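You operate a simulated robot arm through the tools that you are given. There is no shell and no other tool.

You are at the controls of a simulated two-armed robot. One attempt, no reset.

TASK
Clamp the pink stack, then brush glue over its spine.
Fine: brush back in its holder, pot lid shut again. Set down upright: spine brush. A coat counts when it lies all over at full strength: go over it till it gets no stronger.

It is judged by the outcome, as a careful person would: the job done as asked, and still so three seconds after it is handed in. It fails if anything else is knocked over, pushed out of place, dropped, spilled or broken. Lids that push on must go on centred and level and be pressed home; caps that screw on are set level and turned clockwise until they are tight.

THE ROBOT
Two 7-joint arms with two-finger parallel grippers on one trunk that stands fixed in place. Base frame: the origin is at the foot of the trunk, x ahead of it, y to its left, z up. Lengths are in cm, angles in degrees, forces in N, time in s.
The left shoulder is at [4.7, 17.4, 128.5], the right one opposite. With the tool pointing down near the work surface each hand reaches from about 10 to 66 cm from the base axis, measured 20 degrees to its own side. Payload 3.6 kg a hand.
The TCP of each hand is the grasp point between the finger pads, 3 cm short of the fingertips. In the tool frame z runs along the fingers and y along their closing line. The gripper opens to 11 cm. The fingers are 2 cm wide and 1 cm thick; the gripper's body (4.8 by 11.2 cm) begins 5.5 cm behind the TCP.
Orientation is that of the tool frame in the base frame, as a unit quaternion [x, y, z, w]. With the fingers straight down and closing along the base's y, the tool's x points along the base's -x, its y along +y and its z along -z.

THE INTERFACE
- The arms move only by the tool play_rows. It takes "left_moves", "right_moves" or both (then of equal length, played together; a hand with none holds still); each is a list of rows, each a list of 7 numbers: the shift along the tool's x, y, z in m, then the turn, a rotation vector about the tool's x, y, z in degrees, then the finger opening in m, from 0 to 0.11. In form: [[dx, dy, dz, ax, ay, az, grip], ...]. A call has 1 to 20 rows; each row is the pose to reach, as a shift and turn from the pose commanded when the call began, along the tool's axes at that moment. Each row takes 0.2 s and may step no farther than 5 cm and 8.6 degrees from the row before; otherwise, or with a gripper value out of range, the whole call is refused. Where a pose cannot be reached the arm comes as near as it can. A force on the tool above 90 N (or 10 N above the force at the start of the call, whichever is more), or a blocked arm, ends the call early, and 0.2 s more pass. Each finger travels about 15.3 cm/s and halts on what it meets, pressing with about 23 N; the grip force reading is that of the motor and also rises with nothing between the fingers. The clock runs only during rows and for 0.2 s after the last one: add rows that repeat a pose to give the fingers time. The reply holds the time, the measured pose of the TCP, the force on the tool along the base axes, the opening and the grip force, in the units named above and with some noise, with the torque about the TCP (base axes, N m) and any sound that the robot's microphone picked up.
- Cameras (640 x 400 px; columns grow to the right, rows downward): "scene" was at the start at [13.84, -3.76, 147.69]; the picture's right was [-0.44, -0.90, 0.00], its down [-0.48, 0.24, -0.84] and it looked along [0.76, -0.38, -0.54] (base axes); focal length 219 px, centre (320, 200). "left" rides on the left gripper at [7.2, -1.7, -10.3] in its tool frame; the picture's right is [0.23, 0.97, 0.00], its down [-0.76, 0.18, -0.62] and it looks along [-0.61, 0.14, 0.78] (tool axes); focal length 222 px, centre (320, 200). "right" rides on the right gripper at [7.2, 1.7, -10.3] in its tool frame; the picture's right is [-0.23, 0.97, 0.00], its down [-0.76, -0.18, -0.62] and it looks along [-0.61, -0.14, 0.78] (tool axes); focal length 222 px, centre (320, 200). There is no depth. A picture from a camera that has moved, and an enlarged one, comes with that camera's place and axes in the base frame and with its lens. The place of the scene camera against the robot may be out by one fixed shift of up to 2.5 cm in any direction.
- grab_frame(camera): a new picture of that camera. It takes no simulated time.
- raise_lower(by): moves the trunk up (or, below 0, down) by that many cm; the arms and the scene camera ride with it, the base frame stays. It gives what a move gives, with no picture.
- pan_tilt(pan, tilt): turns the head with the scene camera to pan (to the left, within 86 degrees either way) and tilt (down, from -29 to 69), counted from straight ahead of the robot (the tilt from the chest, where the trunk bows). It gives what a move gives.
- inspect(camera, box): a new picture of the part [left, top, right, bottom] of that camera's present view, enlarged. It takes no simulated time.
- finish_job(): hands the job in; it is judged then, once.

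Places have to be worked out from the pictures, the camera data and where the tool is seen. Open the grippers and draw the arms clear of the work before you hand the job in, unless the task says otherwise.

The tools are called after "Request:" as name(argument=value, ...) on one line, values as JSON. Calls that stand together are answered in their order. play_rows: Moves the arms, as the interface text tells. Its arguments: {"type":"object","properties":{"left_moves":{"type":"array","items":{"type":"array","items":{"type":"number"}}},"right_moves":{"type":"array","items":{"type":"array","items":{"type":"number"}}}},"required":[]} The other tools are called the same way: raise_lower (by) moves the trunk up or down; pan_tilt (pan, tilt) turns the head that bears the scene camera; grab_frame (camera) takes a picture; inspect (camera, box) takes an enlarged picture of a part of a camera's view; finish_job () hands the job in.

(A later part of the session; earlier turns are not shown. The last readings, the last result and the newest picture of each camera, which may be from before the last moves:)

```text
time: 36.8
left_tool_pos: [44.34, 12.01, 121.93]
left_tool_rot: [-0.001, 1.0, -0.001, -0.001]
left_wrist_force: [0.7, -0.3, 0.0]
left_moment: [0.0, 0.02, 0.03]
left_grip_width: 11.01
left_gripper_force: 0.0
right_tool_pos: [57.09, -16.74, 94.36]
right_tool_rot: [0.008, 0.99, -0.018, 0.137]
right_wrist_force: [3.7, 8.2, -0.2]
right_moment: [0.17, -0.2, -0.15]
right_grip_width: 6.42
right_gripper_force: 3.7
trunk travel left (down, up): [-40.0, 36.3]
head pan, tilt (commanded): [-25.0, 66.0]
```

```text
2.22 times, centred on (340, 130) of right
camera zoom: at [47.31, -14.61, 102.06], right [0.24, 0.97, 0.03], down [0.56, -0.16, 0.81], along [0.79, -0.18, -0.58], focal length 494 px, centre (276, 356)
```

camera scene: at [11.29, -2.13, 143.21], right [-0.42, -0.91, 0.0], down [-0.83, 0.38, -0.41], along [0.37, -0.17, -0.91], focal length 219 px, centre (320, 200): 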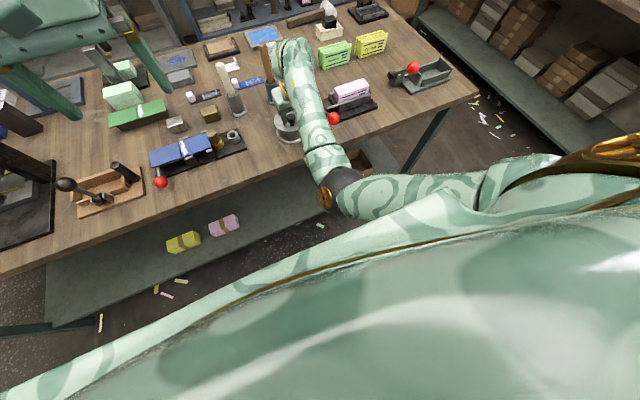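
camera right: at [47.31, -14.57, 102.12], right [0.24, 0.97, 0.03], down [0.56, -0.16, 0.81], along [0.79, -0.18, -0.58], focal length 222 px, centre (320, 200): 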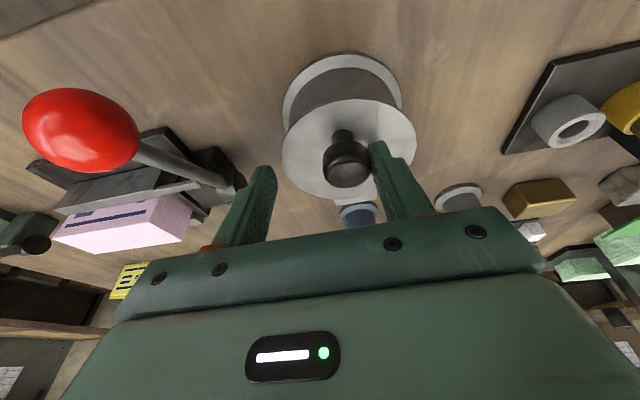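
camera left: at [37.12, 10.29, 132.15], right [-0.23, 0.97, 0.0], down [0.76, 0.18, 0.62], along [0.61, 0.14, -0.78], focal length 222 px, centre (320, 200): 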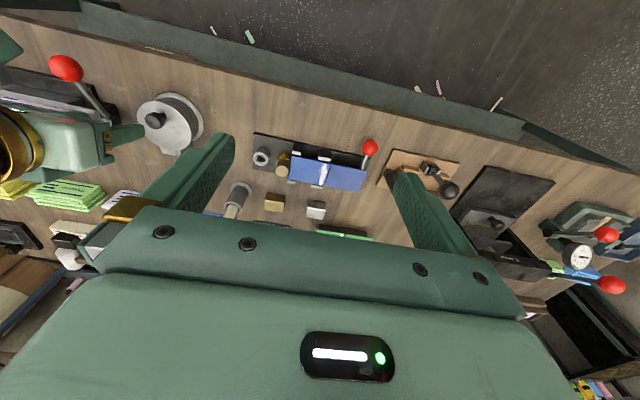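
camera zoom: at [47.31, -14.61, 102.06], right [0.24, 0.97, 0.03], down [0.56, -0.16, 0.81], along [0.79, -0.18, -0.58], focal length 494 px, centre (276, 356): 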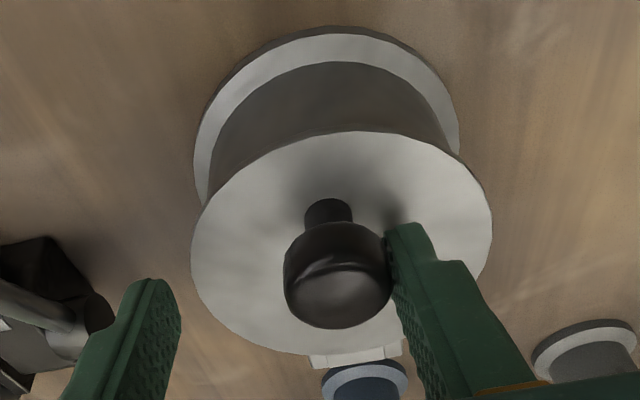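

Nothing external blocks the arm; the wrist is flexed past ~105° with the elbow low, so it is likely a joint limit. Raising the trunk should relieve it. I open the fingers, lift off the knob, then raise the trunk 10 cm.

Request:
play_rows(right_moves=[[0, 0, 0, 0, 0, 0, 0.08], [0, 0, -0.005, 0, 0, 0, 0.085], [0, 0, -0.03, 0, 0, 0, 0.085], [0, 0, -0.06, 0, 0, 0, 0.085], [0, 0, -0.08, 0, 0, 0, 0.08]])

Request:
raise_lower(by=10)

Request:
grab_frame(camera="right")

```text
time: 38.0
left_tool_pos: [44.27, 12.0, 121.88]
left_tool_rot: [0.0, 1.0, -0.001, -0.001]
left_wrist_force: [0.3, 0.2, -0.3]
left_moment: [-0.02, -0.03, 0.01]
left_grip_width: 11.0
left_gripper_force: 0.0
right_tool_pos: [55.05, -18.03, 101.83]
right_tool_rot: [0.016, 0.99, -0.029, 0.14]
right_wrist_force: [0.2, -0.5, -0.5]
right_moment: [-0.05, 0.03, 0.01]
right_grip_width: 8.0
right_gripper_force: 0.0
trunk travel left (down, up): [-40.0, 36.3]
head pan, tilt (commanded): [-25.0, 66.0]
```

```text
time: 39.3
left_tool_pos: [44.43, 11.9, 131.9]
left_tool_rot: [-0.001, 1.0, 0.0, -0.001]
left_wrist_force: [-1.0, 0.4, 0.4]
left_moment: [0.0, -0.01, 0.02]
left_grip_width: 11.02
left_gripper_force: 0.1
right_tool_pos: [54.95, -18.02, 111.56]
right_tool_rot: [0.015, 0.99, -0.029, 0.136]
right_wrist_force: [-0.1, 0.2, -0.2]
right_moment: [-0.02, -0.01, -0.02]
right_grip_width: 7.97
right_gripper_force: 0.0
trunk travel left (down, up): [-50.0, 26.3]
head pan, tilt (commanded): [-25.0, 66.0]
```

```text
taken
camera right: at [45.24, -15.54, 119.46], right [0.25, 0.97, 0.01], down [0.56, -0.16, 0.81], along [0.79, -0.2, -0.58], focal length 222 px, centre (320, 200)
```

right: 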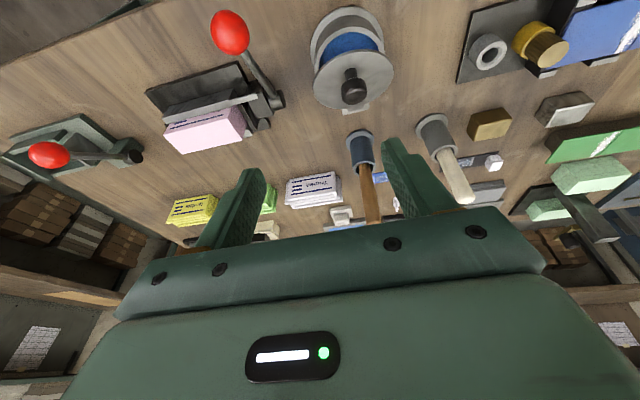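

The pot looks different: blue content shows beside the lid. I zoom in to see what happened to the lid.

Request:
inspect(camera="right", box=[290, 0, 420, 120])

Request:
inspect(camera="left", box=[100, 80, 260, 180])

Request:
pan_tilt(pan=-10, tilt=45)

Request:
grab_frame(camera="scene")

```text
3.33 times, centred on (355, 60) of right
camera zoom: at [45.24, -15.54, 119.46], right [0.25, 0.97, 0.01], down [0.56, -0.16, 0.81], along [0.79, -0.2, -0.58], focal length 740 px, centre (203, 667)
```

zoom: 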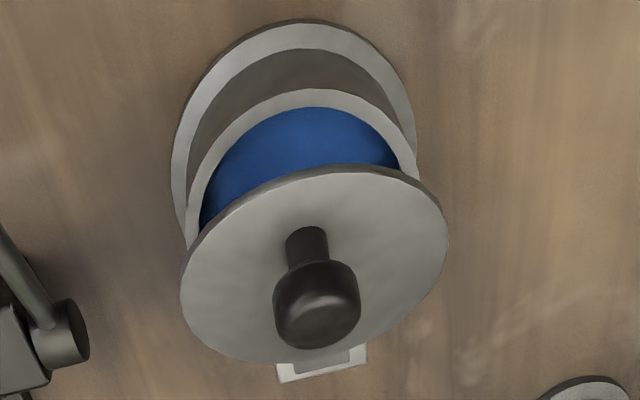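

```text
4.00 times, centred on (180, 130) of left
camera zoom: at [37.15, 10.24, 142.11], right [-0.23, 0.97, 0.0], down [0.76, 0.18, 0.62], along [0.61, 0.14, -0.78], focal length 888 px, centre (880, 480)
```

zoom: 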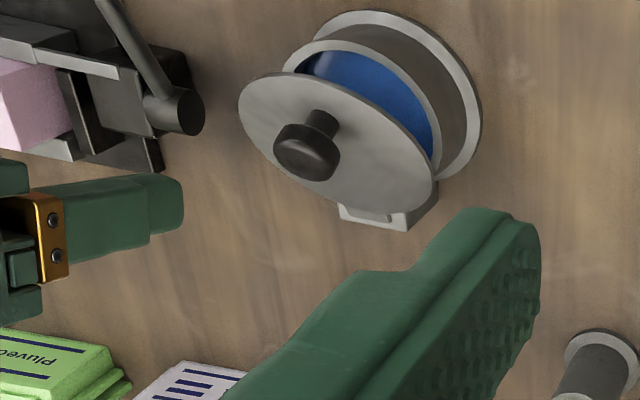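

```text
time: 40.1
left_tool_pos: [44.29, 11.91, 131.87]
left_tool_rot: [0.0, 1.0, 0.001, 0.0]
left_wrist_force: [0.1, 0.2, 0.6]
left_moment: [0.02, 0.02, 0.0]
left_grip_width: 11.0
left_gripper_force: 0.1
right_tool_pos: [55.09, -17.79, 111.94]
right_tool_rot: [0.015, 0.99, -0.027, 0.138]
right_wrist_force: [1.2, -0.4, -0.5]
right_moment: [0.02, 0.01, -0.01]
right_grip_width: 8.02
right_gripper_force: 0.1
trunk travel left (down, up): [-50.0, 26.3]
head pan, tilt (commanded): [-10.0, 45.0]
```

```text
taken
camera scene: at [11.74, -1.18, 155.87], right [-0.17, -0.98, 0.0], down [-0.7, 0.12, -0.71], along [0.7, -0.12, -0.71], focal length 219 px, centre (320, 200)
```

scene: 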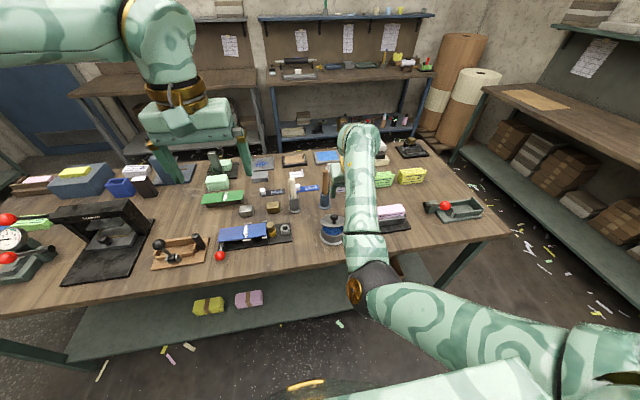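

The finger dragged the lid up about 20° and it stayed there, so the hinge has friction and holds its position; the glue inside is blue. The press is unaffected. I re-level the hand at the raised trunk height and check that the arm now follows its commands.

Request:
play_rows(right_moves=[[0.007, 0.003, -0.002, -0.5, 0, -0.2, 0.06], [0.014, 0.007, -0.004, -1.0, 0, -0.3, 0.04], [0.021, 0.01, -0.006, -1.5, 0, -0.5, 0.02], [0.027, 0.013, -0.0076, -2.05, 0, -0.64, 0.0], [0.027, 0.013, -0.0076, -2.05, 0, -0.64, 0.0]])

```text
time: 41.5
left_tool_pos: [44.27, 11.82, 131.88]
left_tool_rot: [0.0, 1.0, -0.001, 0.0]
left_wrist_force: [0.1, -0.1, -0.7]
left_moment: [-0.02, -0.01, -0.02]
left_grip_width: 11.01
left_gripper_force: 0.0
right_tool_pos: [54.65, -16.77, 116.66]
right_tool_rot: [0.011, 0.982, -0.01, 0.186]
right_wrist_force: [-0.5, 0.5, 0.2]
right_moment: [-0.04, 0.0, 0.01]
right_grip_width: 0.0
right_gripper_force: 23.0
trunk travel left (down, up): [-50.0, 26.3]
head pan, tilt (commanded): [-10.0, 45.0]
stopped in row 5 (right hand): the arm was blocked; the commanded pose is now the measured one
```

The block is explained: the wrist camera box fouls the forearm when the wrist is sharply flexed with the hand high. A larger forward tilt and lower hand will avoid it. I tilt the tool to about 38° while lowering toward the pot.

Request:
play_rows(right_moves=[[0.002, 0.004, 0.015, -0.3, -4.2, -0.25, 0.04], [0.005, 0.009, 0.032, -0.7, -8.4, -0.5, 0.06], [0.009, 0.014, 0.05, -1.0, -12.6, -0.8, 0.06], [0.012, 0.019, 0.066, -1.35, -16.6, -1.0, 0.06], [0.012, 0.019, 0.066, -1.35, -16.6, -1.0, 0.06]])

Request:
grab_frame(camera="right")

Request:
grab_frame(camera="scene")

```text
time: 42.3
left_tool_pos: [44.2, 11.94, 131.9]
left_tool_rot: [0.0, 1.0, 0.0, 0.0]
left_wrist_force: [0.0, -0.1, 0.5]
left_moment: [0.02, 0.0, 0.01]
left_grip_width: 10.99
left_gripper_force: 0.0
right_tool_pos: [59.58, -17.31, 121.52]
right_tool_rot: [0.01, 0.931, -0.016, 0.364]
right_wrist_force: [0.2, -0.4, 0.8]
right_moment: [-0.02, 0.01, 0.01]
right_grip_width: 6.0
right_gripper_force: 0.1
trunk travel left (down, up): [-50.0, 26.3]
head pan, tilt (commanded): [-10.0, 45.0]
stopped in row 3 (right hand): the arm was blocked; the commanded pose is now the measured one
```

```text
taken
camera right: at [47.27, -15.18, 124.16], right [0.2, 0.97, 0.13], down [0.13, -0.16, 0.98], along [0.97, -0.18, -0.16], focal length 222 px, centre (320, 200)
```

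right: 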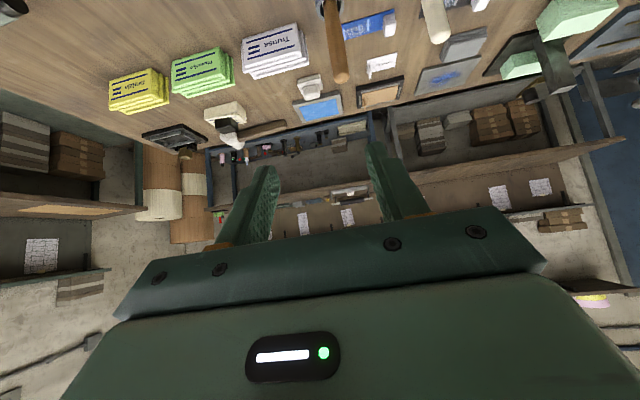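

```text
taken
camera scene: at [11.76, -1.2, 155.88], right [-0.17, -0.98, 0.0], down [-0.7, 0.12, -0.71], along [0.7, -0.12, -0.71], focal length 219 px, centre (320, 200)
```

scene: 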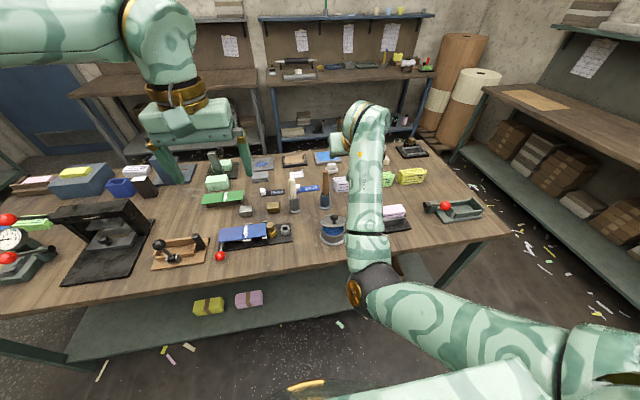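

Only the wrist turned; the rest of the arm did not follow. I try a small plain move 3 cm down with this tilt to see whether the arm is free now.

Request:
play_rows(right_moves=[[0.005, 0, 0.0055, 0, 0, 0, 0.06], [0.01, 0, 0.011, 0, 0, 0, 0.06], [0.015, 0, 0.0165, 0, 0, 0, 0.06], [0.0203, 0, 0.022, 0, 0, 0, 0.06], [0.0203, 0, 0.022, 0, 0, 0, 0.06]])

```text
time: 43.7
left_tool_pos: [44.31, 11.82, 131.93]
left_tool_rot: [0.0, 1.0, 0.001, 0.0]
left_wrist_force: [0.1, -0.1, 0.2]
left_moment: [0.0, 0.02, 0.03]
left_grip_width: 10.98
left_gripper_force: 0.0
right_tool_pos: [60.35, -19.51, 120.07]
right_tool_rot: [0.017, 0.925, -0.034, 0.379]
right_wrist_force: [0.9, -0.5, -0.3]
right_moment: [-0.03, 0.03, 0.0]
right_grip_width: 6.01
right_gripper_force: 0.1
trunk travel left (down, up): [-50.0, 26.3]
head pan, tilt (commanded): [-10.0, 45.0]
stopped in row 5 (right hand): the arm was blocked; the commanded pose is now the measured one
```

Still resisted, drifting to -y. I look straight down at the elbow and trunk to find a contact.

Request:
pan_tilt(pan=-20, tilt=69)

Request:
grab_frame(camera="scene")

Request:
grab_frame(camera="left")

```text
time: 44.6
left_tool_pos: [44.34, 11.85, 131.87]
left_tool_rot: [0.0, 1.0, 0.0, 0.0]
left_wrist_force: [-0.9, 1.0, 0.1]
left_moment: [-0.01, -0.01, -0.01]
left_grip_width: 11.0
left_gripper_force: 0.1
right_tool_pos: [60.32, -19.47, 120.03]
right_tool_rot: [0.017, 0.925, -0.035, 0.377]
right_wrist_force: [-0.1, -0.3, -0.5]
right_moment: [0.0, -0.02, 0.0]
right_grip_width: 5.99
right_gripper_force: 0.0
trunk travel left (down, up): [-50.0, 26.3]
head pan, tilt (commanded): [-20.0, 68.8]
```

```text
taken
camera scene: at [9.0, -1.67, 153.0], right [-0.34, -0.94, 0.0], down [-0.88, 0.32, -0.36], along [0.34, -0.12, -0.93], focal length 219 px, centre (320, 200)
```

scene: 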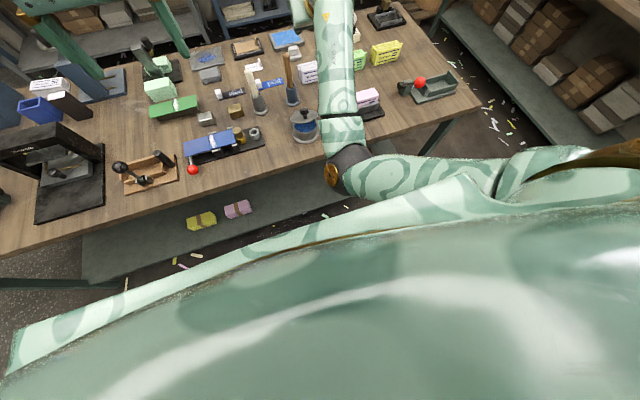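

```text
taken
camera left: at [37.12, 10.25, 142.15], right [-0.23, 0.97, 0.0], down [0.76, 0.18, 0.62], along [0.61, 0.14, -0.78], focal length 222 px, centre (320, 200)
```

left: 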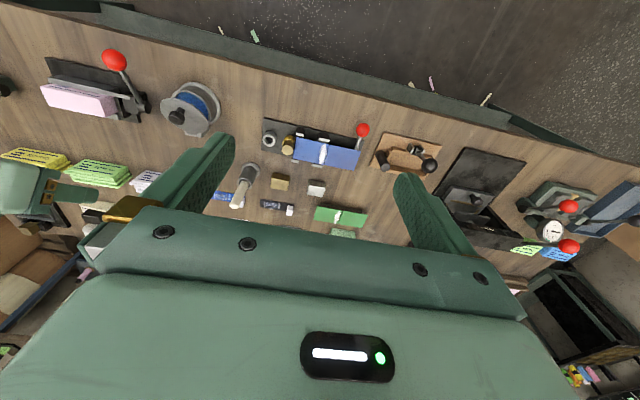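

The right upper arm is pressed against the robot's chest, which stops the hand going further toward +y. I'll swing the hand outward with the fingers yawed 30° toward +y and tilted 50°, which moves wrist and elbow outward.

Request:
play_rows(right_moves=[[0.01, -0.02, -0.005, -4.4, -1.0, -3.4, 0.06], [0.02, -0.04, -0.005, -8.8, -2.0, -6.8, 0.06], [0.035, -0.06, 0.0, -13.2, -3.0, -10.2, 0.05], [0.05, -0.073, 0.01, -17.6, -4.0, -13.7, 0.04], [0.068, -0.073, 0.02, -22.0, -5.0, -17.1, 0.03], [0.0865, -0.0733, 0.0325, -26.4, -6.04, -20.5, 0.0], [0.0865, -0.0733, 0.0325, -26.4, -6.04, -20.5, 0.0]])

Request:
grab_frame(camera="scene")

```text
time: 46.2
left_tool_pos: [44.31, 11.84, 131.95]
left_tool_rot: [0.0, 1.0, 0.0, -0.001]
left_wrist_force: [0.2, 0.4, -0.7]
left_moment: [0.03, 0.02, 0.01]
left_grip_width: 11.0
left_gripper_force: 0.0
right_tool_pos: [55.98, -26.46, 111.88]
right_tool_rot: [-0.236, 0.876, 0.115, 0.405]
right_wrist_force: [0.0, -1.3, -0.2]
right_moment: [0.01, -0.01, 0.01]
right_grip_width: 0.0
right_gripper_force: 23.3
trunk travel left (down, up): [-50.0, 26.3]
head pan, tilt (commanded): [-20.0, 68.8]
```

```text
taken
camera scene: at [8.99, -1.65, 153.0], right [-0.34, -0.94, 0.0], down [-0.88, 0.32, -0.36], along [0.34, -0.12, -0.93], focal length 219 px, centre (320, 200)
```

scene: 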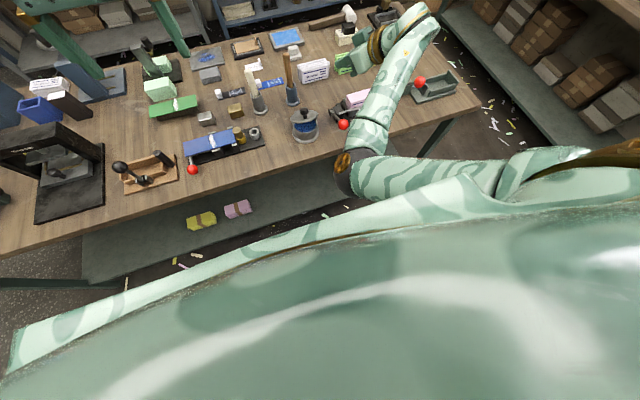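

The hand followed exactly this time. I now bring it toward the pot with yaw 15° and tilt 45°, staying above everything, and watch whether the arm tracks.

Request:
play_rows(right_moves=[[0.0126, 0.0184, 0.0129, 2.35, 0.93, 2.0, 0.0], [0.0252, 0.0369, 0.0258, 4.7, 1.86, 4.0, 0.0], [0.0379, 0.0553, 0.0387, 7.05, 2.8, 6.0, 0.0], [0.0505, 0.0738, 0.0516, 9.4, 3.73, 8.0, 0.0], [0.0631, 0.0922, 0.0645, 11.75, 4.66, 10.0, 0.0], [0.0631, 0.0922, 0.0645, 11.75, 4.66, 10.0, 0.0]])

Request:
grab_frame(camera="scene")

```text
time: 46.9
left_tool_pos: [44.3, 11.91, 131.77]
left_tool_rot: [0.0, 1.0, 0.0, 0.0]
left_wrist_force: [0.4, -0.8, -0.4]
left_moment: [-0.01, -0.04, 0.0]
left_grip_width: 10.96
left_gripper_force: 0.0
right_tool_pos: [59.52, -24.82, 119.76]
right_tool_rot: [-0.189, 0.852, 0.054, 0.486]
right_wrist_force: [-0.6, 0.5, 0.2]
right_moment: [0.0, -0.02, -0.01]
right_grip_width: 0.0
right_gripper_force: 23.0
trunk travel left (down, up): [-50.0, 26.3]
head pan, tilt (commanded): [-20.0, 68.8]
stopped in row 3 (right hand): the arm was blocked; the commanded pose is now the measured one
```

```text
taken
camera scene: at [9.01, -1.63, 153.0], right [-0.34, -0.94, 0.0], down [-0.88, 0.32, -0.36], along [0.34, -0.12, -0.93], focal length 219 px, centre (320, 200)
```

scene: 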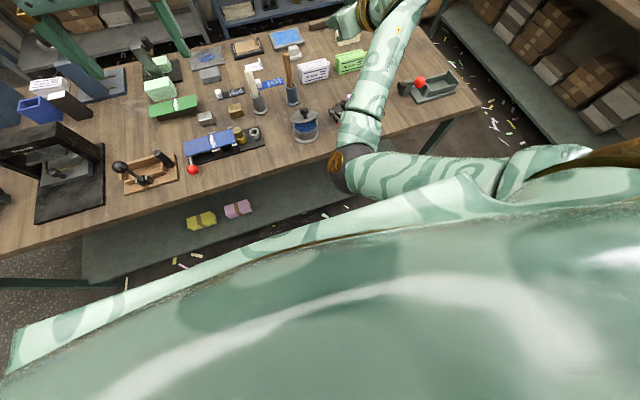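

The upper arm lies across the chest front with the elbow swivelled inward. I take the hand well out to the right while yawing the tool inward to 50°, to bring the elbow outward, then check its place.

Request:
play_rows(right_moves=[[0.0238, -0.0218, -0.0135, -3.67, 0.99, -1.74, 0.0], [0.0477, -0.0437, -0.027, -7.33, 1.97, -3.47, 0.0], [0.0715, -0.0655, -0.0405, -11.0, 2.96, -5.2, 0.0], [0.0953, -0.0874, -0.0539, -14.66, 3.94, -6.95, 0.0], [0.1191, -0.1092, -0.0674, -18.33, 4.93, -8.69, 0.0], [0.143, -0.1311, -0.0809, -22.0, 5.9, -10.4, 0.0], [0.1668, -0.1529, -0.0944, -25.66, 6.9, -12.16, 0.0], [0.1668, -0.1529, -0.0944, -25.66, 6.9, -12.16, 0.0]])

Request:
grab_frame(camera="scene")

```text
time: 48.6
left_tool_pos: [44.28, 11.96, 131.89]
left_tool_rot: [0.0, 1.0, -0.001, -0.001]
left_wrist_force: [-0.5, 0.1, -0.1]
left_moment: [-0.01, 0.01, -0.02]
left_grip_width: 11.0
left_gripper_force: 0.1
right_tool_pos: [50.25, -45.73, 111.55]
right_tool_rot: [-0.383, 0.821, 0.181, 0.382]
right_wrist_force: [-0.7, 0.2, 0.7]
right_moment: [-0.02, 0.0, -0.01]
right_grip_width: 0.0
right_gripper_force: 23.3
trunk travel left (down, up): [-50.0, 26.3]
head pan, tilt (commanded): [-20.0, 68.8]
```

```text
taken
camera scene: at [9.0, -1.6, 153.0], right [-0.34, -0.94, 0.0], down [-0.88, 0.32, -0.36], along [0.34, -0.12, -0.93], focal length 219 px, centre (320, 200)
```

scene: 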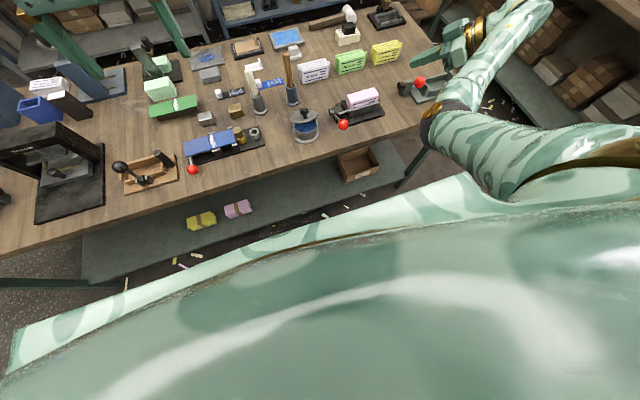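

The elbow is now well outward (y≈-27). Keeping this yaw of 50°, I move the hand toward the pot, first to [50,-24,104].

Request:
play_rows(right_moves=[[-0.008, 0.0235, 0.0292, 0, 0, 0, 0.0], [-0.016, 0.047, 0.0583, 0, 0, 0, 0.0], [-0.024, 0.0704, 0.0875, 0, 0, 0, 0.0], [-0.032, 0.0938, 0.1167, 0, 0, 0, 0.0], [-0.04, 0.1173, 0.1458, 0, 0, 0, 0.0], [-0.048, 0.1407, 0.175, 0, 0, 0, 0.0], [-0.048, 0.1407, 0.175, 0, 0, 0, 0.0]])

Request:
grab_frame(camera="scene")

Request:
grab_frame(camera="right")

```text
time: 50.5
left_tool_pos: [44.2, 11.91, 131.83]
left_tool_rot: [0.0, 1.0, 0.0, 0.001]
left_wrist_force: [0.1, 0.3, 0.3]
left_moment: [0.01, -0.01, -0.04]
left_grip_width: 11.0
left_gripper_force: 0.0
right_tool_pos: [52.11, -25.94, 107.44]
right_tool_rot: [-0.382, 0.813, 0.155, 0.41]
right_wrist_force: [0.0, -0.7, 1.0]
right_moment: [0.0, 0.0, -0.01]
right_grip_width: 0.0
right_gripper_force: 23.3
trunk travel left (down, up): [-50.0, 26.3]
head pan, tilt (commanded): [-20.0, 68.8]
stopped in row 7 (right hand): the arm was blocked; the commanded pose is now the measured one
```

```text
taken
camera scene: at [8.95, -1.72, 153.0], right [-0.34, -0.94, 0.0], down [-0.88, 0.32, -0.36], along [0.34, -0.12, -0.93], focal length 219 px, centre (320, 200)
```

scene: 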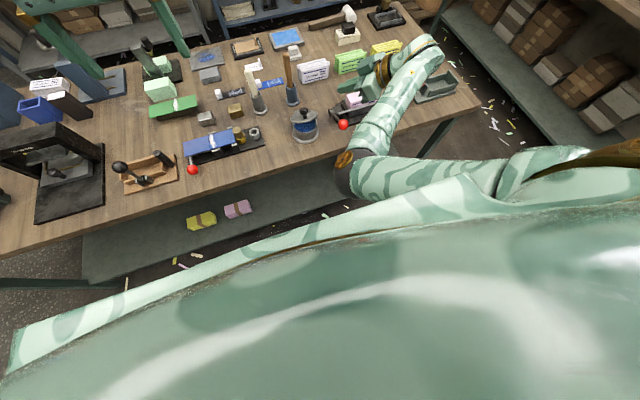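

```text
taken
camera right: at [42.45, -34.33, 108.0], right [-0.64, 0.76, 0.12], down [0.07, -0.09, 0.99], along [0.76, 0.65, 0.0], focal length 222 px, centre (320, 200)
```

right: 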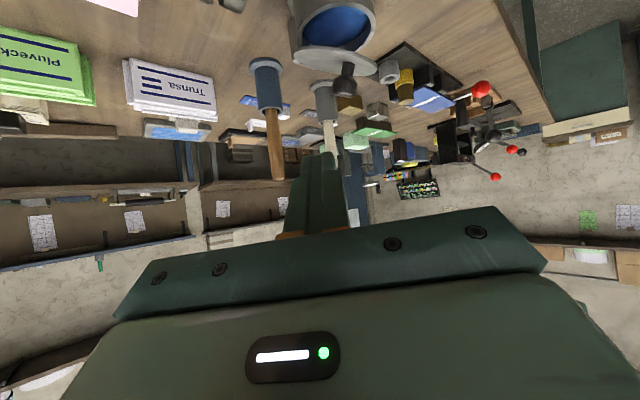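

Blocked again with the elbow drawn inward as the hand moved left. If the tool points nearly straight to +y (yaw ≈85°), the wrist stays to the right and the arm is more extended. I yaw the tool another 35° in place.

Request:
play_rows(right_moves=[[0, 0, 0, -5.5, -0.4, -4.3, 0.0], [0, 0, 0, -11.0, -0.8, -8.6, 0.0], [0, 0, 0, -16.5, -1.2, -12.9, 0.0], [0, 0, 0, -22.0, -1.7, -17.2, 0.0], [0, 0, 0, -27.5, -2.1, -21.5, 0.0], [0, 0, 0, -27.5, -2.1, -21.5, 0.0]])

Request:
grab_frame(camera="scene")

```text
time: 51.9
left_tool_pos: [44.37, 11.9, 131.88]
left_tool_rot: [0.0, 1.0, -0.001, 0.0]
left_wrist_force: [-0.5, -0.3, -0.2]
left_moment: [0.0, -0.02, -0.01]
left_grip_width: 11.0
left_gripper_force: 0.1
right_tool_pos: [51.97, -25.48, 107.12]
right_tool_rot: [-0.61, 0.66, 0.276, 0.342]
right_wrist_force: [-0.3, -0.6, 0.5]
right_moment: [0.03, -0.01, 0.0]
right_grip_width: 0.01
right_gripper_force: 23.0
trunk travel left (down, up): [-50.0, 26.3]
head pan, tilt (commanded): [-20.0, 68.8]
```

```text
taken
camera scene: at [8.97, -1.65, 153.0], right [-0.34, -0.94, 0.0], down [-0.88, 0.32, -0.36], along [0.34, -0.12, -0.93], focal length 219 px, centre (320, 200)
```

scene: 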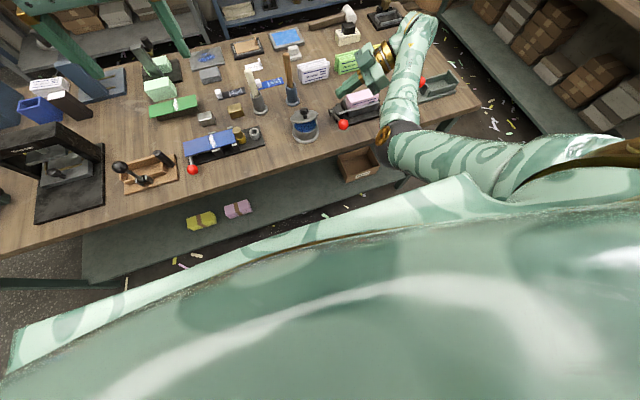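

Yawing worked and the elbow moved outward. I advance along the tool axis toward the pot to [52.5,-18.5,100] and take pictures of the lid.

Request:
play_rows(right_moves=[[0.003, 0.0015, 0.025, 0, 0, 0, 0.0], [0.006, 0.003, 0.05, 0, 0, 0, 0.0], [0.009, 0.0045, 0.075, 0, 0, 0, 0.0], [0.0119, 0.006, 0.0984, 0, 0, 0, 0.0], [0.0119, 0.006, 0.0984, 0, 0, 0, 0.0]])

Request:
grab_frame(camera="right")

Request:
inspect(camera="left", box=[100, 60, 260, 160])

Request:
grab_frame(camera="scene")

```text
time: 53.0
left_tool_pos: [44.35, 11.82, 131.86]
left_tool_rot: [0.0, 1.0, 0.0, 0.001]
left_wrist_force: [0.1, -0.4, 0.3]
left_moment: [-0.01, 0.01, 0.03]
left_grip_width: 11.0
left_gripper_force: 0.1
right_tool_pos: [52.42, -18.41, 100.18]
right_tool_rot: [-0.609, 0.66, 0.275, 0.343]
right_wrist_force: [-0.2, 1.0, -0.5]
right_moment: [0.0, 0.01, 0.04]
right_grip_width: 0.0
right_gripper_force: 23.4
trunk travel left (down, up): [-50.0, 26.3]
head pan, tilt (commanded): [-20.0, 68.8]
```

```text
taken
camera right: at [49.35, -30.79, 100.64], right [-0.96, 0.24, 0.13], down [0.12, -0.04, 0.99], along [0.25, 0.97, 0.01], focal length 222 px, centre (320, 200)
```

right: 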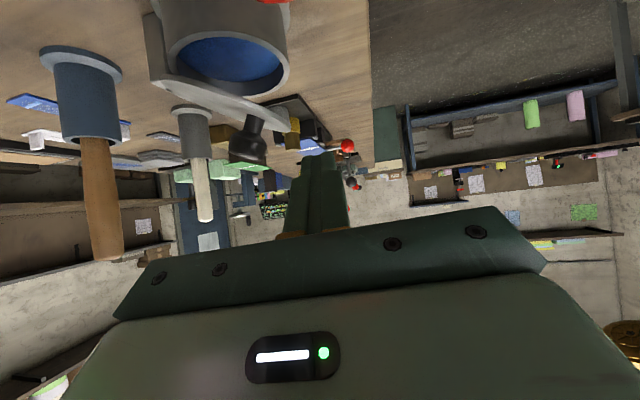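

```text
4.00 times, centred on (180, 110) of left
camera zoom: at [37.11, 10.19, 142.16], right [-0.23, 0.97, 0.0], down [0.76, 0.18, 0.62], along [0.61, 0.14, -0.78], focal length 888 px, centre (880, 560)
```

zoom: 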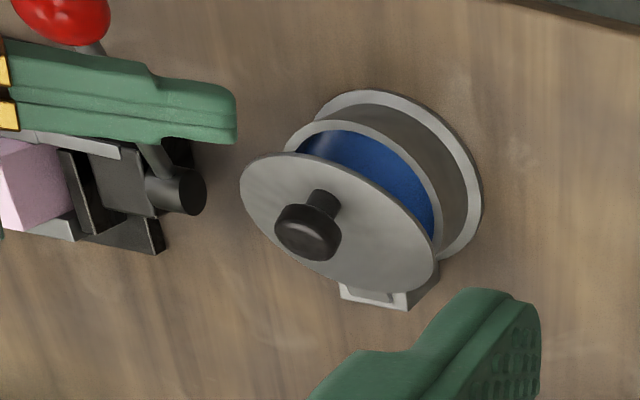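

```text
taken
camera scene: at [8.98, -1.73, 153.0], right [-0.34, -0.94, 0.0], down [-0.88, 0.32, -0.36], along [0.34, -0.12, -0.93], focal length 219 px, centre (320, 200)
```

scene: 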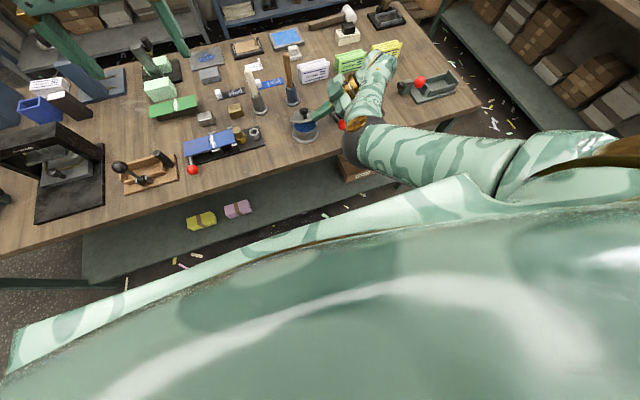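

The right camera now gives an upside-down side view of the lid and pot. I zoom in to measure lid angle, hinge and knob.

Request:
inspect(camera="right", box=[130, 0, 330, 180])

Request:
inspect(camera="right", box=[20, 30, 160, 270])

```text
2.22 times, centred on (230, 90) of right
camera zoom: at [49.35, -30.79, 100.64], right [-0.96, 0.24, 0.13], down [0.12, -0.04, 0.99], along [0.25, 0.97, 0.01], focal length 494 px, centre (520, 444)
```

zoom: 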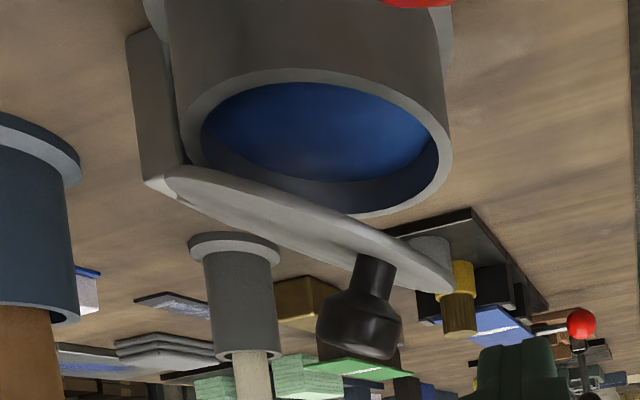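

```text
1.67 times, centred on (90, 150) of right
camera zoom: at [49.35, -30.79, 100.64], right [-0.96, 0.24, 0.13], down [0.12, -0.04, 0.99], along [0.25, 0.97, 0.01], focal length 370 px, centre (703, 283)
```

zoom: 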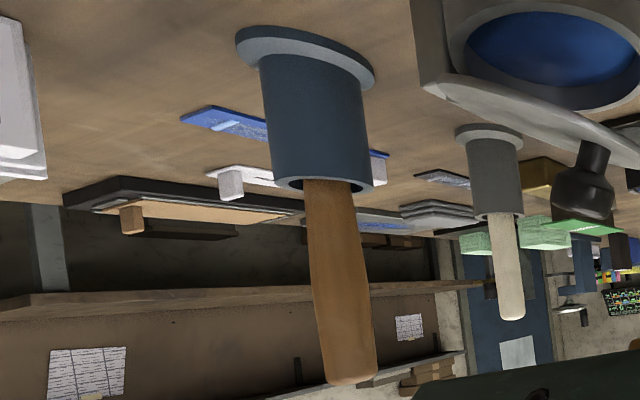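

Measured: hinge ≈[65.1,89.8], lid open ≈26°, front edge ≈[55.8,94.9], pot rim z≈90. Lifting the lid from beneath its front edge needs only a light force, and the left arm (elbow outward) suits that. I retreat the right hand to the right side first.

Request:
play_rows(right_moves=[[0.005, -0.001, -0.036, 1.0, 0.1, 0.8, 0.0], [0.012, -0.002, -0.073, 5.0, 0.3, 4.0, 0.0], [0.022, -0.003, -0.109, 9.0, 0.6, 7.1, 0.0], [0.032, -0.004, -0.145, 13.0, 0.9, 10.2, 0.0], [0.042, -0.005, -0.181, 17.0, 1.1, 13.3, 0.0], [0.052, -0.006, -0.218, 21.0, 1.4, 16.5, 0.0], [0.061, -0.0062, -0.254, 25.2, 1.7, 19.7, 0.0], [0.061, -0.0062, -0.254, 25.2, 1.7, 19.7, 0.0]])

Request:
pan_tilt(pan=-5, tilt=45)

Request:
grab_frame(camera="scene")

```text
time: 54.9
left_tool_pos: [44.27, 11.89, 131.87]
left_tool_rot: [0.0, 1.0, 0.001, 0.0]
left_wrist_force: [-0.6, 1.3, 0.1]
left_moment: [0.01, -0.02, 0.0]
left_grip_width: 10.99
left_gripper_force: 0.2
right_tool_pos: [50.18, -42.14, 110.86]
right_tool_rot: [-0.403, 0.803, 0.17, 0.405]
right_wrist_force: [0.3, 0.2, -1.0]
right_moment: [0.0, 0.01, 0.01]
right_grip_width: 0.0
right_gripper_force: 23.0
trunk travel left (down, up): [-50.0, 26.3]
head pan, tilt (commanded): [-20.0, 68.8]
```

```text
time: 55.7
left_tool_pos: [44.3, 11.86, 131.8]
left_tool_rot: [-0.001, 1.0, 0.0, 0.0]
left_wrist_force: [-0.6, -0.2, 0.4]
left_moment: [0.0, 0.0, -0.01]
left_grip_width: 11.01
left_gripper_force: 0.0
right_tool_pos: [50.3, -42.05, 111.01]
right_tool_rot: [-0.403, 0.802, 0.171, 0.406]
right_wrist_force: [-0.2, 0.4, 0.7]
right_moment: [-0.02, 0.0, 0.01]
right_grip_width: 0.03
right_gripper_force: 23.7
trunk travel left (down, up): [-50.0, 26.3]
head pan, tilt (commanded): [-5.0, 45.0]
```

```text
taken
camera scene: at [11.83, -0.49, 155.87], right [-0.09, -1.0, 0.0], down [-0.71, 0.06, -0.71], along [0.7, -0.06, -0.71], focal length 219 px, centre (320, 200)
```

scene: 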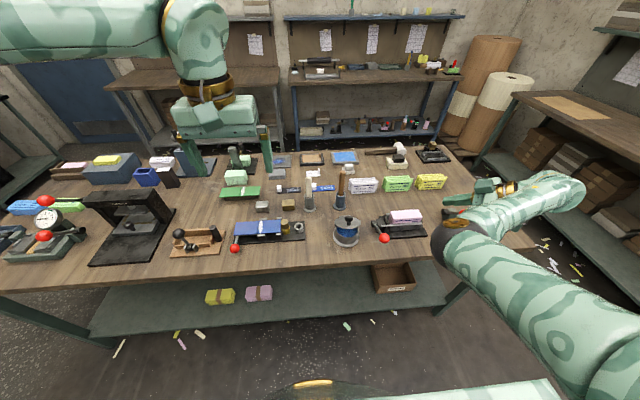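

The right hand is clear. I bring the left hand (closed fingers) down in front-left of the pot, turning it to point forward-right-down (yaw -40°, tilt 50°), in two stages.

Request:
play_rows(left_moves=[[-0.0066, -0.0228, 0.0336, 1.74, -4.79, 3.74, 0.08], [-0.0132, -0.0456, 0.0672, 3.49, -9.58, 7.48, 0.05], [-0.0198, -0.0684, 0.1008, 5.23, -14.37, 11.22, 0.02], [-0.0264, -0.0912, 0.1344, 6.98, -19.16, 14.96, 0.0], [-0.033, -0.114, 0.168, 8.72, -23.95, 18.7, 0.0], [-0.0396, -0.1368, 0.2016, 10.46, -28.74, 22.44, 0.0], [-0.0396, -0.1368, 0.2016, 10.46, -28.74, 22.44, 0.0]])

Request:
grab_frame(camera="scene")

```text
time: 57.3
left_tool_pos: [48.14, -1.82, 111.62]
left_tool_rot: [0.193, 0.945, -0.09, 0.247]
left_wrist_force: [-0.2, -0.3, -0.2]
left_moment: [-0.01, -0.01, 0.02]
left_grip_width: 0.01
left_gripper_force: 23.6
right_tool_pos: [50.31, -41.98, 110.82]
right_tool_rot: [-0.404, 0.802, 0.171, 0.405]
right_wrist_force: [0.4, -0.5, 0.3]
right_moment: [0.01, -0.01, 0.01]
right_grip_width: 0.03
right_gripper_force: 22.5
trunk travel left (down, up): [-50.0, 26.3]
head pan, tilt (commanded): [-5.0, 45.0]
```

```text
taken
camera scene: at [11.81, -0.45, 155.89], right [-0.09, -1.0, 0.0], down [-0.7, 0.06, -0.71], along [0.7, -0.06, -0.71], focal length 219 px, centre (320, 200)
```

scene: 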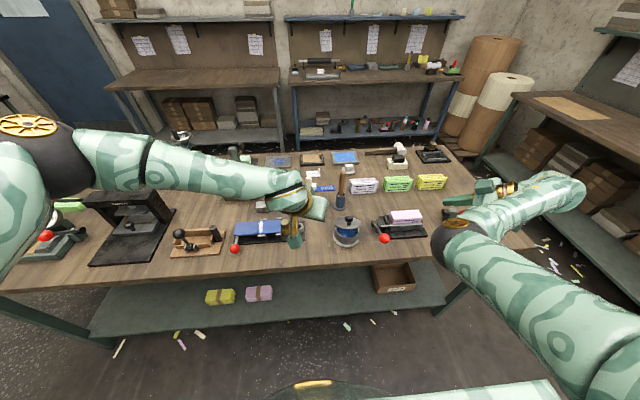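

The left arm tracks well. I complete the turn and go to the pre-position [50.9,-10.9,98.3] in front of the lid edge.

Request:
play_rows(left_moves=[[0.0032, -0.0124, 0.03, 1.4, -3.83, 2.99, 0.0], [0.0064, -0.0247, 0.06, 2.79, -7.66, 5.98, 0.0], [0.0095, -0.0371, 0.09, 4.19, -11.5, 8.98, 0.0], [0.0127, -0.0494, 0.12, 5.58, -15.3, 11.97, 0.0], [0.0159, -0.0618, 0.1502, 6.98, -19.16, 14.96, 0.0], [0.0159, -0.0618, 0.1502, 6.98, -19.16, 14.96, 0.0]])

Request:
grab_frame(camera="left")

Request:
inspect(camera="scene", box=[250, 170, 410, 270])

```text
time: 58.7
left_tool_pos: [54.71, -3.14, 97.55]
left_tool_rot: [0.311, 0.852, -0.145, 0.395]
left_wrist_force: [0.3, -0.6, 0.1]
left_moment: [-0.03, 0.0, 0.0]
left_grip_width: 0.0
left_gripper_force: 22.9
left hand out of reach, approached as far as the arm can: row 4, 5, 6
right_tool_pos: [50.28, -41.93, 110.81]
right_tool_rot: [-0.402, 0.803, 0.17, 0.405]
right_wrist_force: [-0.4, -0.2, 0.4]
right_moment: [0.01, 0.03, -0.02]
right_grip_width: 0.0
right_gripper_force: 23.1
trunk travel left (down, up): [-50.0, 26.3]
head pan, tilt (commanded): [-5.0, 45.0]
```

```text
taken
camera left: at [44.11, 3.57, 98.68], right [0.51, 0.84, -0.17], down [0.12, 0.13, 0.98], along [0.85, -0.53, -0.04], focal length 222 px, centre (320, 200)
```

left: 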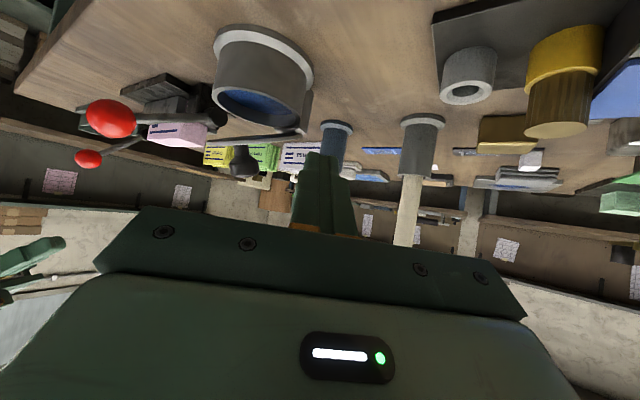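

```text
4.00 times, centred on (330, 220) of scene
camera zoom: at [11.94, -0.43, 155.87], right [-0.09, -1.0, 0.0], down [-0.71, 0.06, -0.71], along [0.7, -0.06, -0.71], focal length 876 px, centre (280, 120)
```

zoom: 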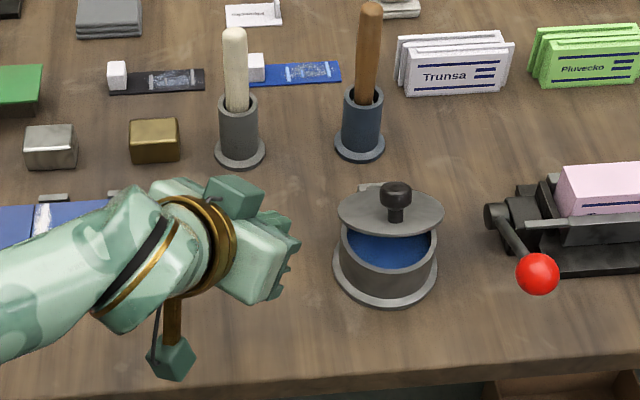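

The left hand can't reach that spot with this heading; pointing more to the right (yaw -75°) so it enters under the lid from its left side suits the left forearm. I lift and re-turn the left hand, then lower the trunk back 10 cm for better reach.

Request:
play_rows(left_moves=[[-0.0121, 0.0043, -0.0242, 5.52, -1.0, 4.26, 0.0], [-0.0242, 0.0086, -0.0484, 11.04, -2.0, 8.52, 0.0], [-0.0363, 0.0128, -0.0726, 16.56, -3.0, 12.78, 0.0], [-0.0484, 0.0171, -0.0968, 22.08, -4.0, 17.04, 0.0], [-0.0605, 0.0214, -0.121, 27.6, -5.0, 21.3, 0.0], [-0.0605, 0.0214, -0.121, 27.6, -5.0, 21.3, 0.0]])

Request:
grab_frame(camera="scene")

```text
time: 60.1
left_tool_pos: [51.97, 1.72, 110.26]
left_tool_rot: [0.54, 0.703, -0.281, 0.368]
left_wrist_force: [-0.1, -0.2, 0.0]
left_moment: [0.02, 0.03, -0.01]
left_grip_width: 0.04
left_gripper_force: 22.8
right_tool_pos: [50.25, -42.18, 110.78]
right_tool_rot: [-0.404, 0.802, 0.172, 0.404]
right_wrist_force: [0.2, -0.3, 0.4]
right_moment: [0.0, -0.02, 0.02]
right_grip_width: 0.01
right_gripper_force: 23.2
trunk travel left (down, up): [-50.0, 26.3]
head pan, tilt (commanded): [-5.0, 45.0]
```

```text
taken
camera scene: at [11.87, -0.59, 155.87], right [-0.09, -1.0, 0.0], down [-0.7, 0.06, -0.71], along [0.7, -0.06, -0.71], focal length 219 px, centre (320, 200)
```

scene: 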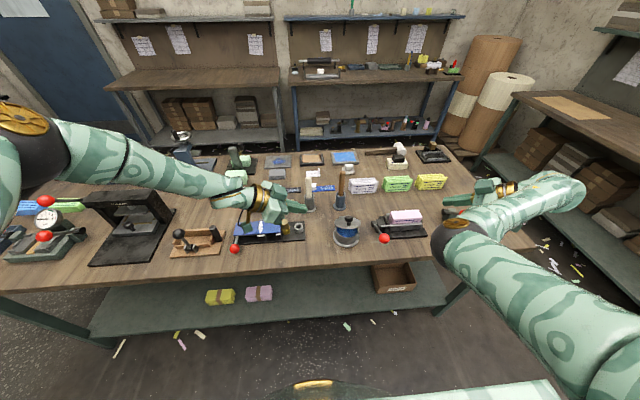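

The left hand reached that pose exactly. I approach the pre-position left of the lid edge at [54.4,-7.8,96.7] without lowering the trunk yet.

Request:
play_rows(left_moves=[[0.0137, -0.0003, 0.0394, 0, 0, 0, 0.0], [0.0274, -0.0006, 0.0788, 0, 0, 0, 0.0], [0.041, -0.0009, 0.1183, 0, 0, 0, 0.0], [0.0547, -0.0012, 0.1577, 0, 0, 0, 0.0], [0.0547, -0.0012, 0.1577, 0, 0, 0, 0.0]])

Request:
grab_frame(camera="left")

Request:
inspect(camera="scene", box=[270, 180, 390, 265])

```text
time: 61.3
left_tool_pos: [54.38, -7.71, 96.39]
left_tool_rot: [0.538, 0.704, -0.281, 0.368]
left_wrist_force: [-0.6, 0.2, 0.4]
left_moment: [0.01, 0.0, 0.03]
left_grip_width: 0.01
left_gripper_force: 22.9
right_tool_pos: [50.29, -42.04, 110.91]
right_tool_rot: [-0.403, 0.802, 0.171, 0.406]
right_wrist_force: [0.4, -0.1, -0.3]
right_moment: [-0.03, -0.01, -0.01]
right_grip_width: 0.0
right_gripper_force: 22.8
trunk travel left (down, up): [-50.0, 26.3]
head pan, tilt (commanded): [-5.0, 45.0]
```

```text
taken
camera left: at [49.42, 4.17, 96.29], right [0.91, 0.38, -0.19], down [0.15, 0.12, 0.98], along [0.39, -0.92, 0.05], focal length 222 px, centre (320, 200)
```

left: 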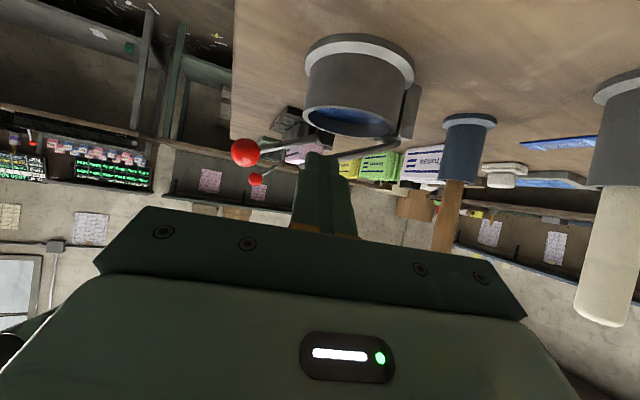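

```text
4.71 times, centred on (330, 222) of scene
camera zoom: at [11.83, -0.41, 155.89], right [-0.09, -1.0, 0.0], down [-0.7, 0.06, -0.71], along [0.7, -0.06, -0.71], focal length 1031 px, centre (273, 94)
```

zoom: 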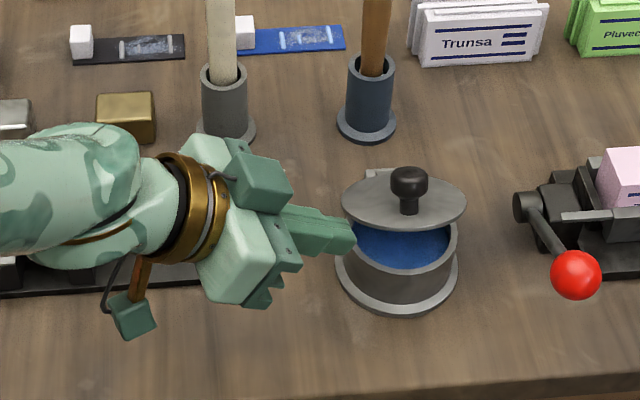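

The left hand is in place beside the lid. I zoom its camera view to verify the height of the lid edge against the fingertips.

Request:
inspect(camera="left", box=[270, 20, 440, 250])

Request:
inspect(camera="scene", box=[315, 205, 375, 245])

```text
1.74 times, centred on (355, 135) of left
camera zoom: at [49.42, 4.17, 96.29], right [0.91, 0.38, -0.19], down [0.15, 0.12, 0.98], along [0.39, -0.92, 0.05], focal length 386 px, centre (259, 313)
```

zoom: 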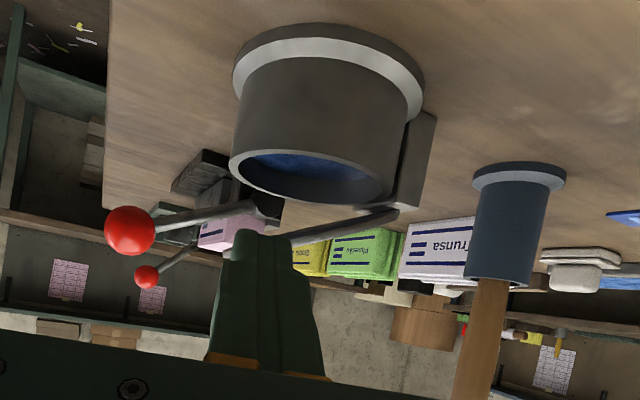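

```text
10.00 times, centred on (345, 225) of scene
camera zoom: at [11.83, -0.41, 155.89], right [-0.09, -1.0, 0.0], down [-0.7, 0.06, -0.71], along [0.7, -0.06, -0.71], focal length 2190 px, centre (70, -50)
```

zoom: 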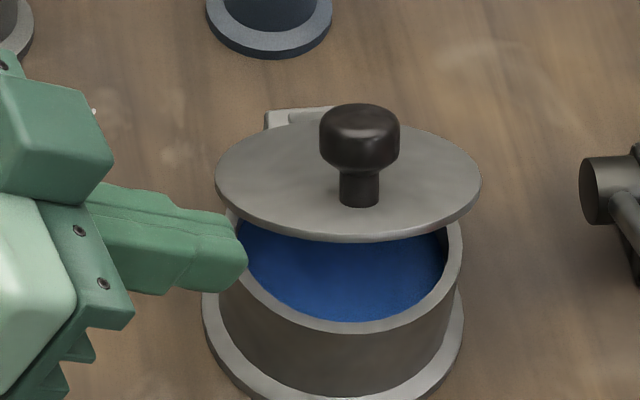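

The lid front edge sits near z 94; I slide the left fingertips in under it along the tool axis (fingertips staying about 1 cm above the rim).

Request:
play_rows(left_moves=[[0, -0.001, 0.0166, 0, 0, 0, 0.0], [0, -0.002, 0.0332, 0, 0, 0, 0.0], [0, -0.0028, 0.0498, 0, 0, 0, 0.0], [0, -0.0028, 0.0498, 0, 0, 0, 0.0]])

Request:
inspect(camera="scene", box=[305, 200, 385, 250])

Request:
inspect(camera="left", box=[230, 20, 430, 220])

```text
time: 62.3
left_tool_pos: [53.52, -10.69, 95.03]
left_tool_rot: [0.54, 0.704, -0.28, 0.368]
left_wrist_force: [-5.7, 8.3, 1.5]
left_moment: [0.05, 0.0, 0.02]
left_grip_width: 0.0
left_gripper_force: 23.4
left hand out of reach, approached as far as the arm can: row 2, 3, 4
right_tool_pos: [50.01, -42.17, 111.02]
right_tool_rot: [-0.403, 0.803, 0.17, 0.405]
right_wrist_force: [0.1, 0.2, -0.4]
right_moment: [0.03, -0.05, 0.01]
right_grip_width: 0.02
right_gripper_force: 22.1
trunk travel left (down, up): [-50.0, 26.3]
head pan, tilt (commanded): [-5.0, 45.0]
```

```text
8.00 times, centred on (345, 225) of scene
camera zoom: at [11.63, -0.54, 155.9], right [-0.09, -1.0, 0.0], down [-0.7, 0.06, -0.71], along [0.71, -0.06, -0.71], focal length 1752 px, centre (120, 0)
```

zoom: 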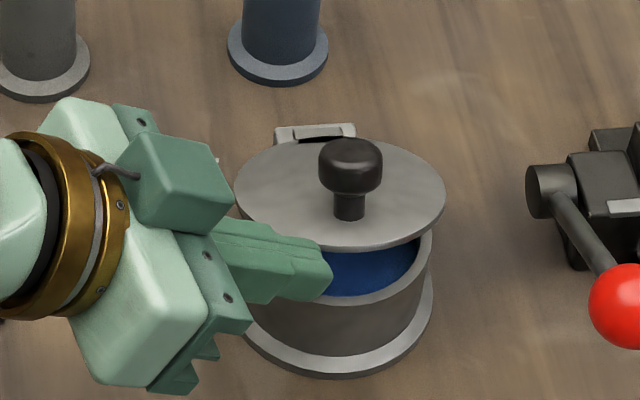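

```text
2.00 times, centred on (330, 120) of left
camera zoom: at [48.69, 1.11, 94.93], right [0.91, 0.38, -0.18], down [0.15, 0.12, 0.98], along [0.39, -0.92, 0.05], focal length 444 px, centre (300, 360)
```

zoom: 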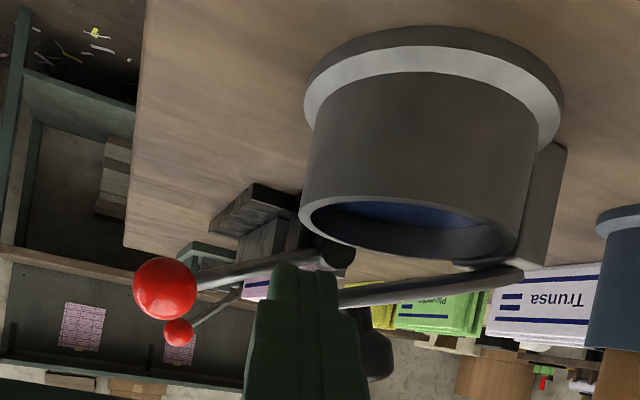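

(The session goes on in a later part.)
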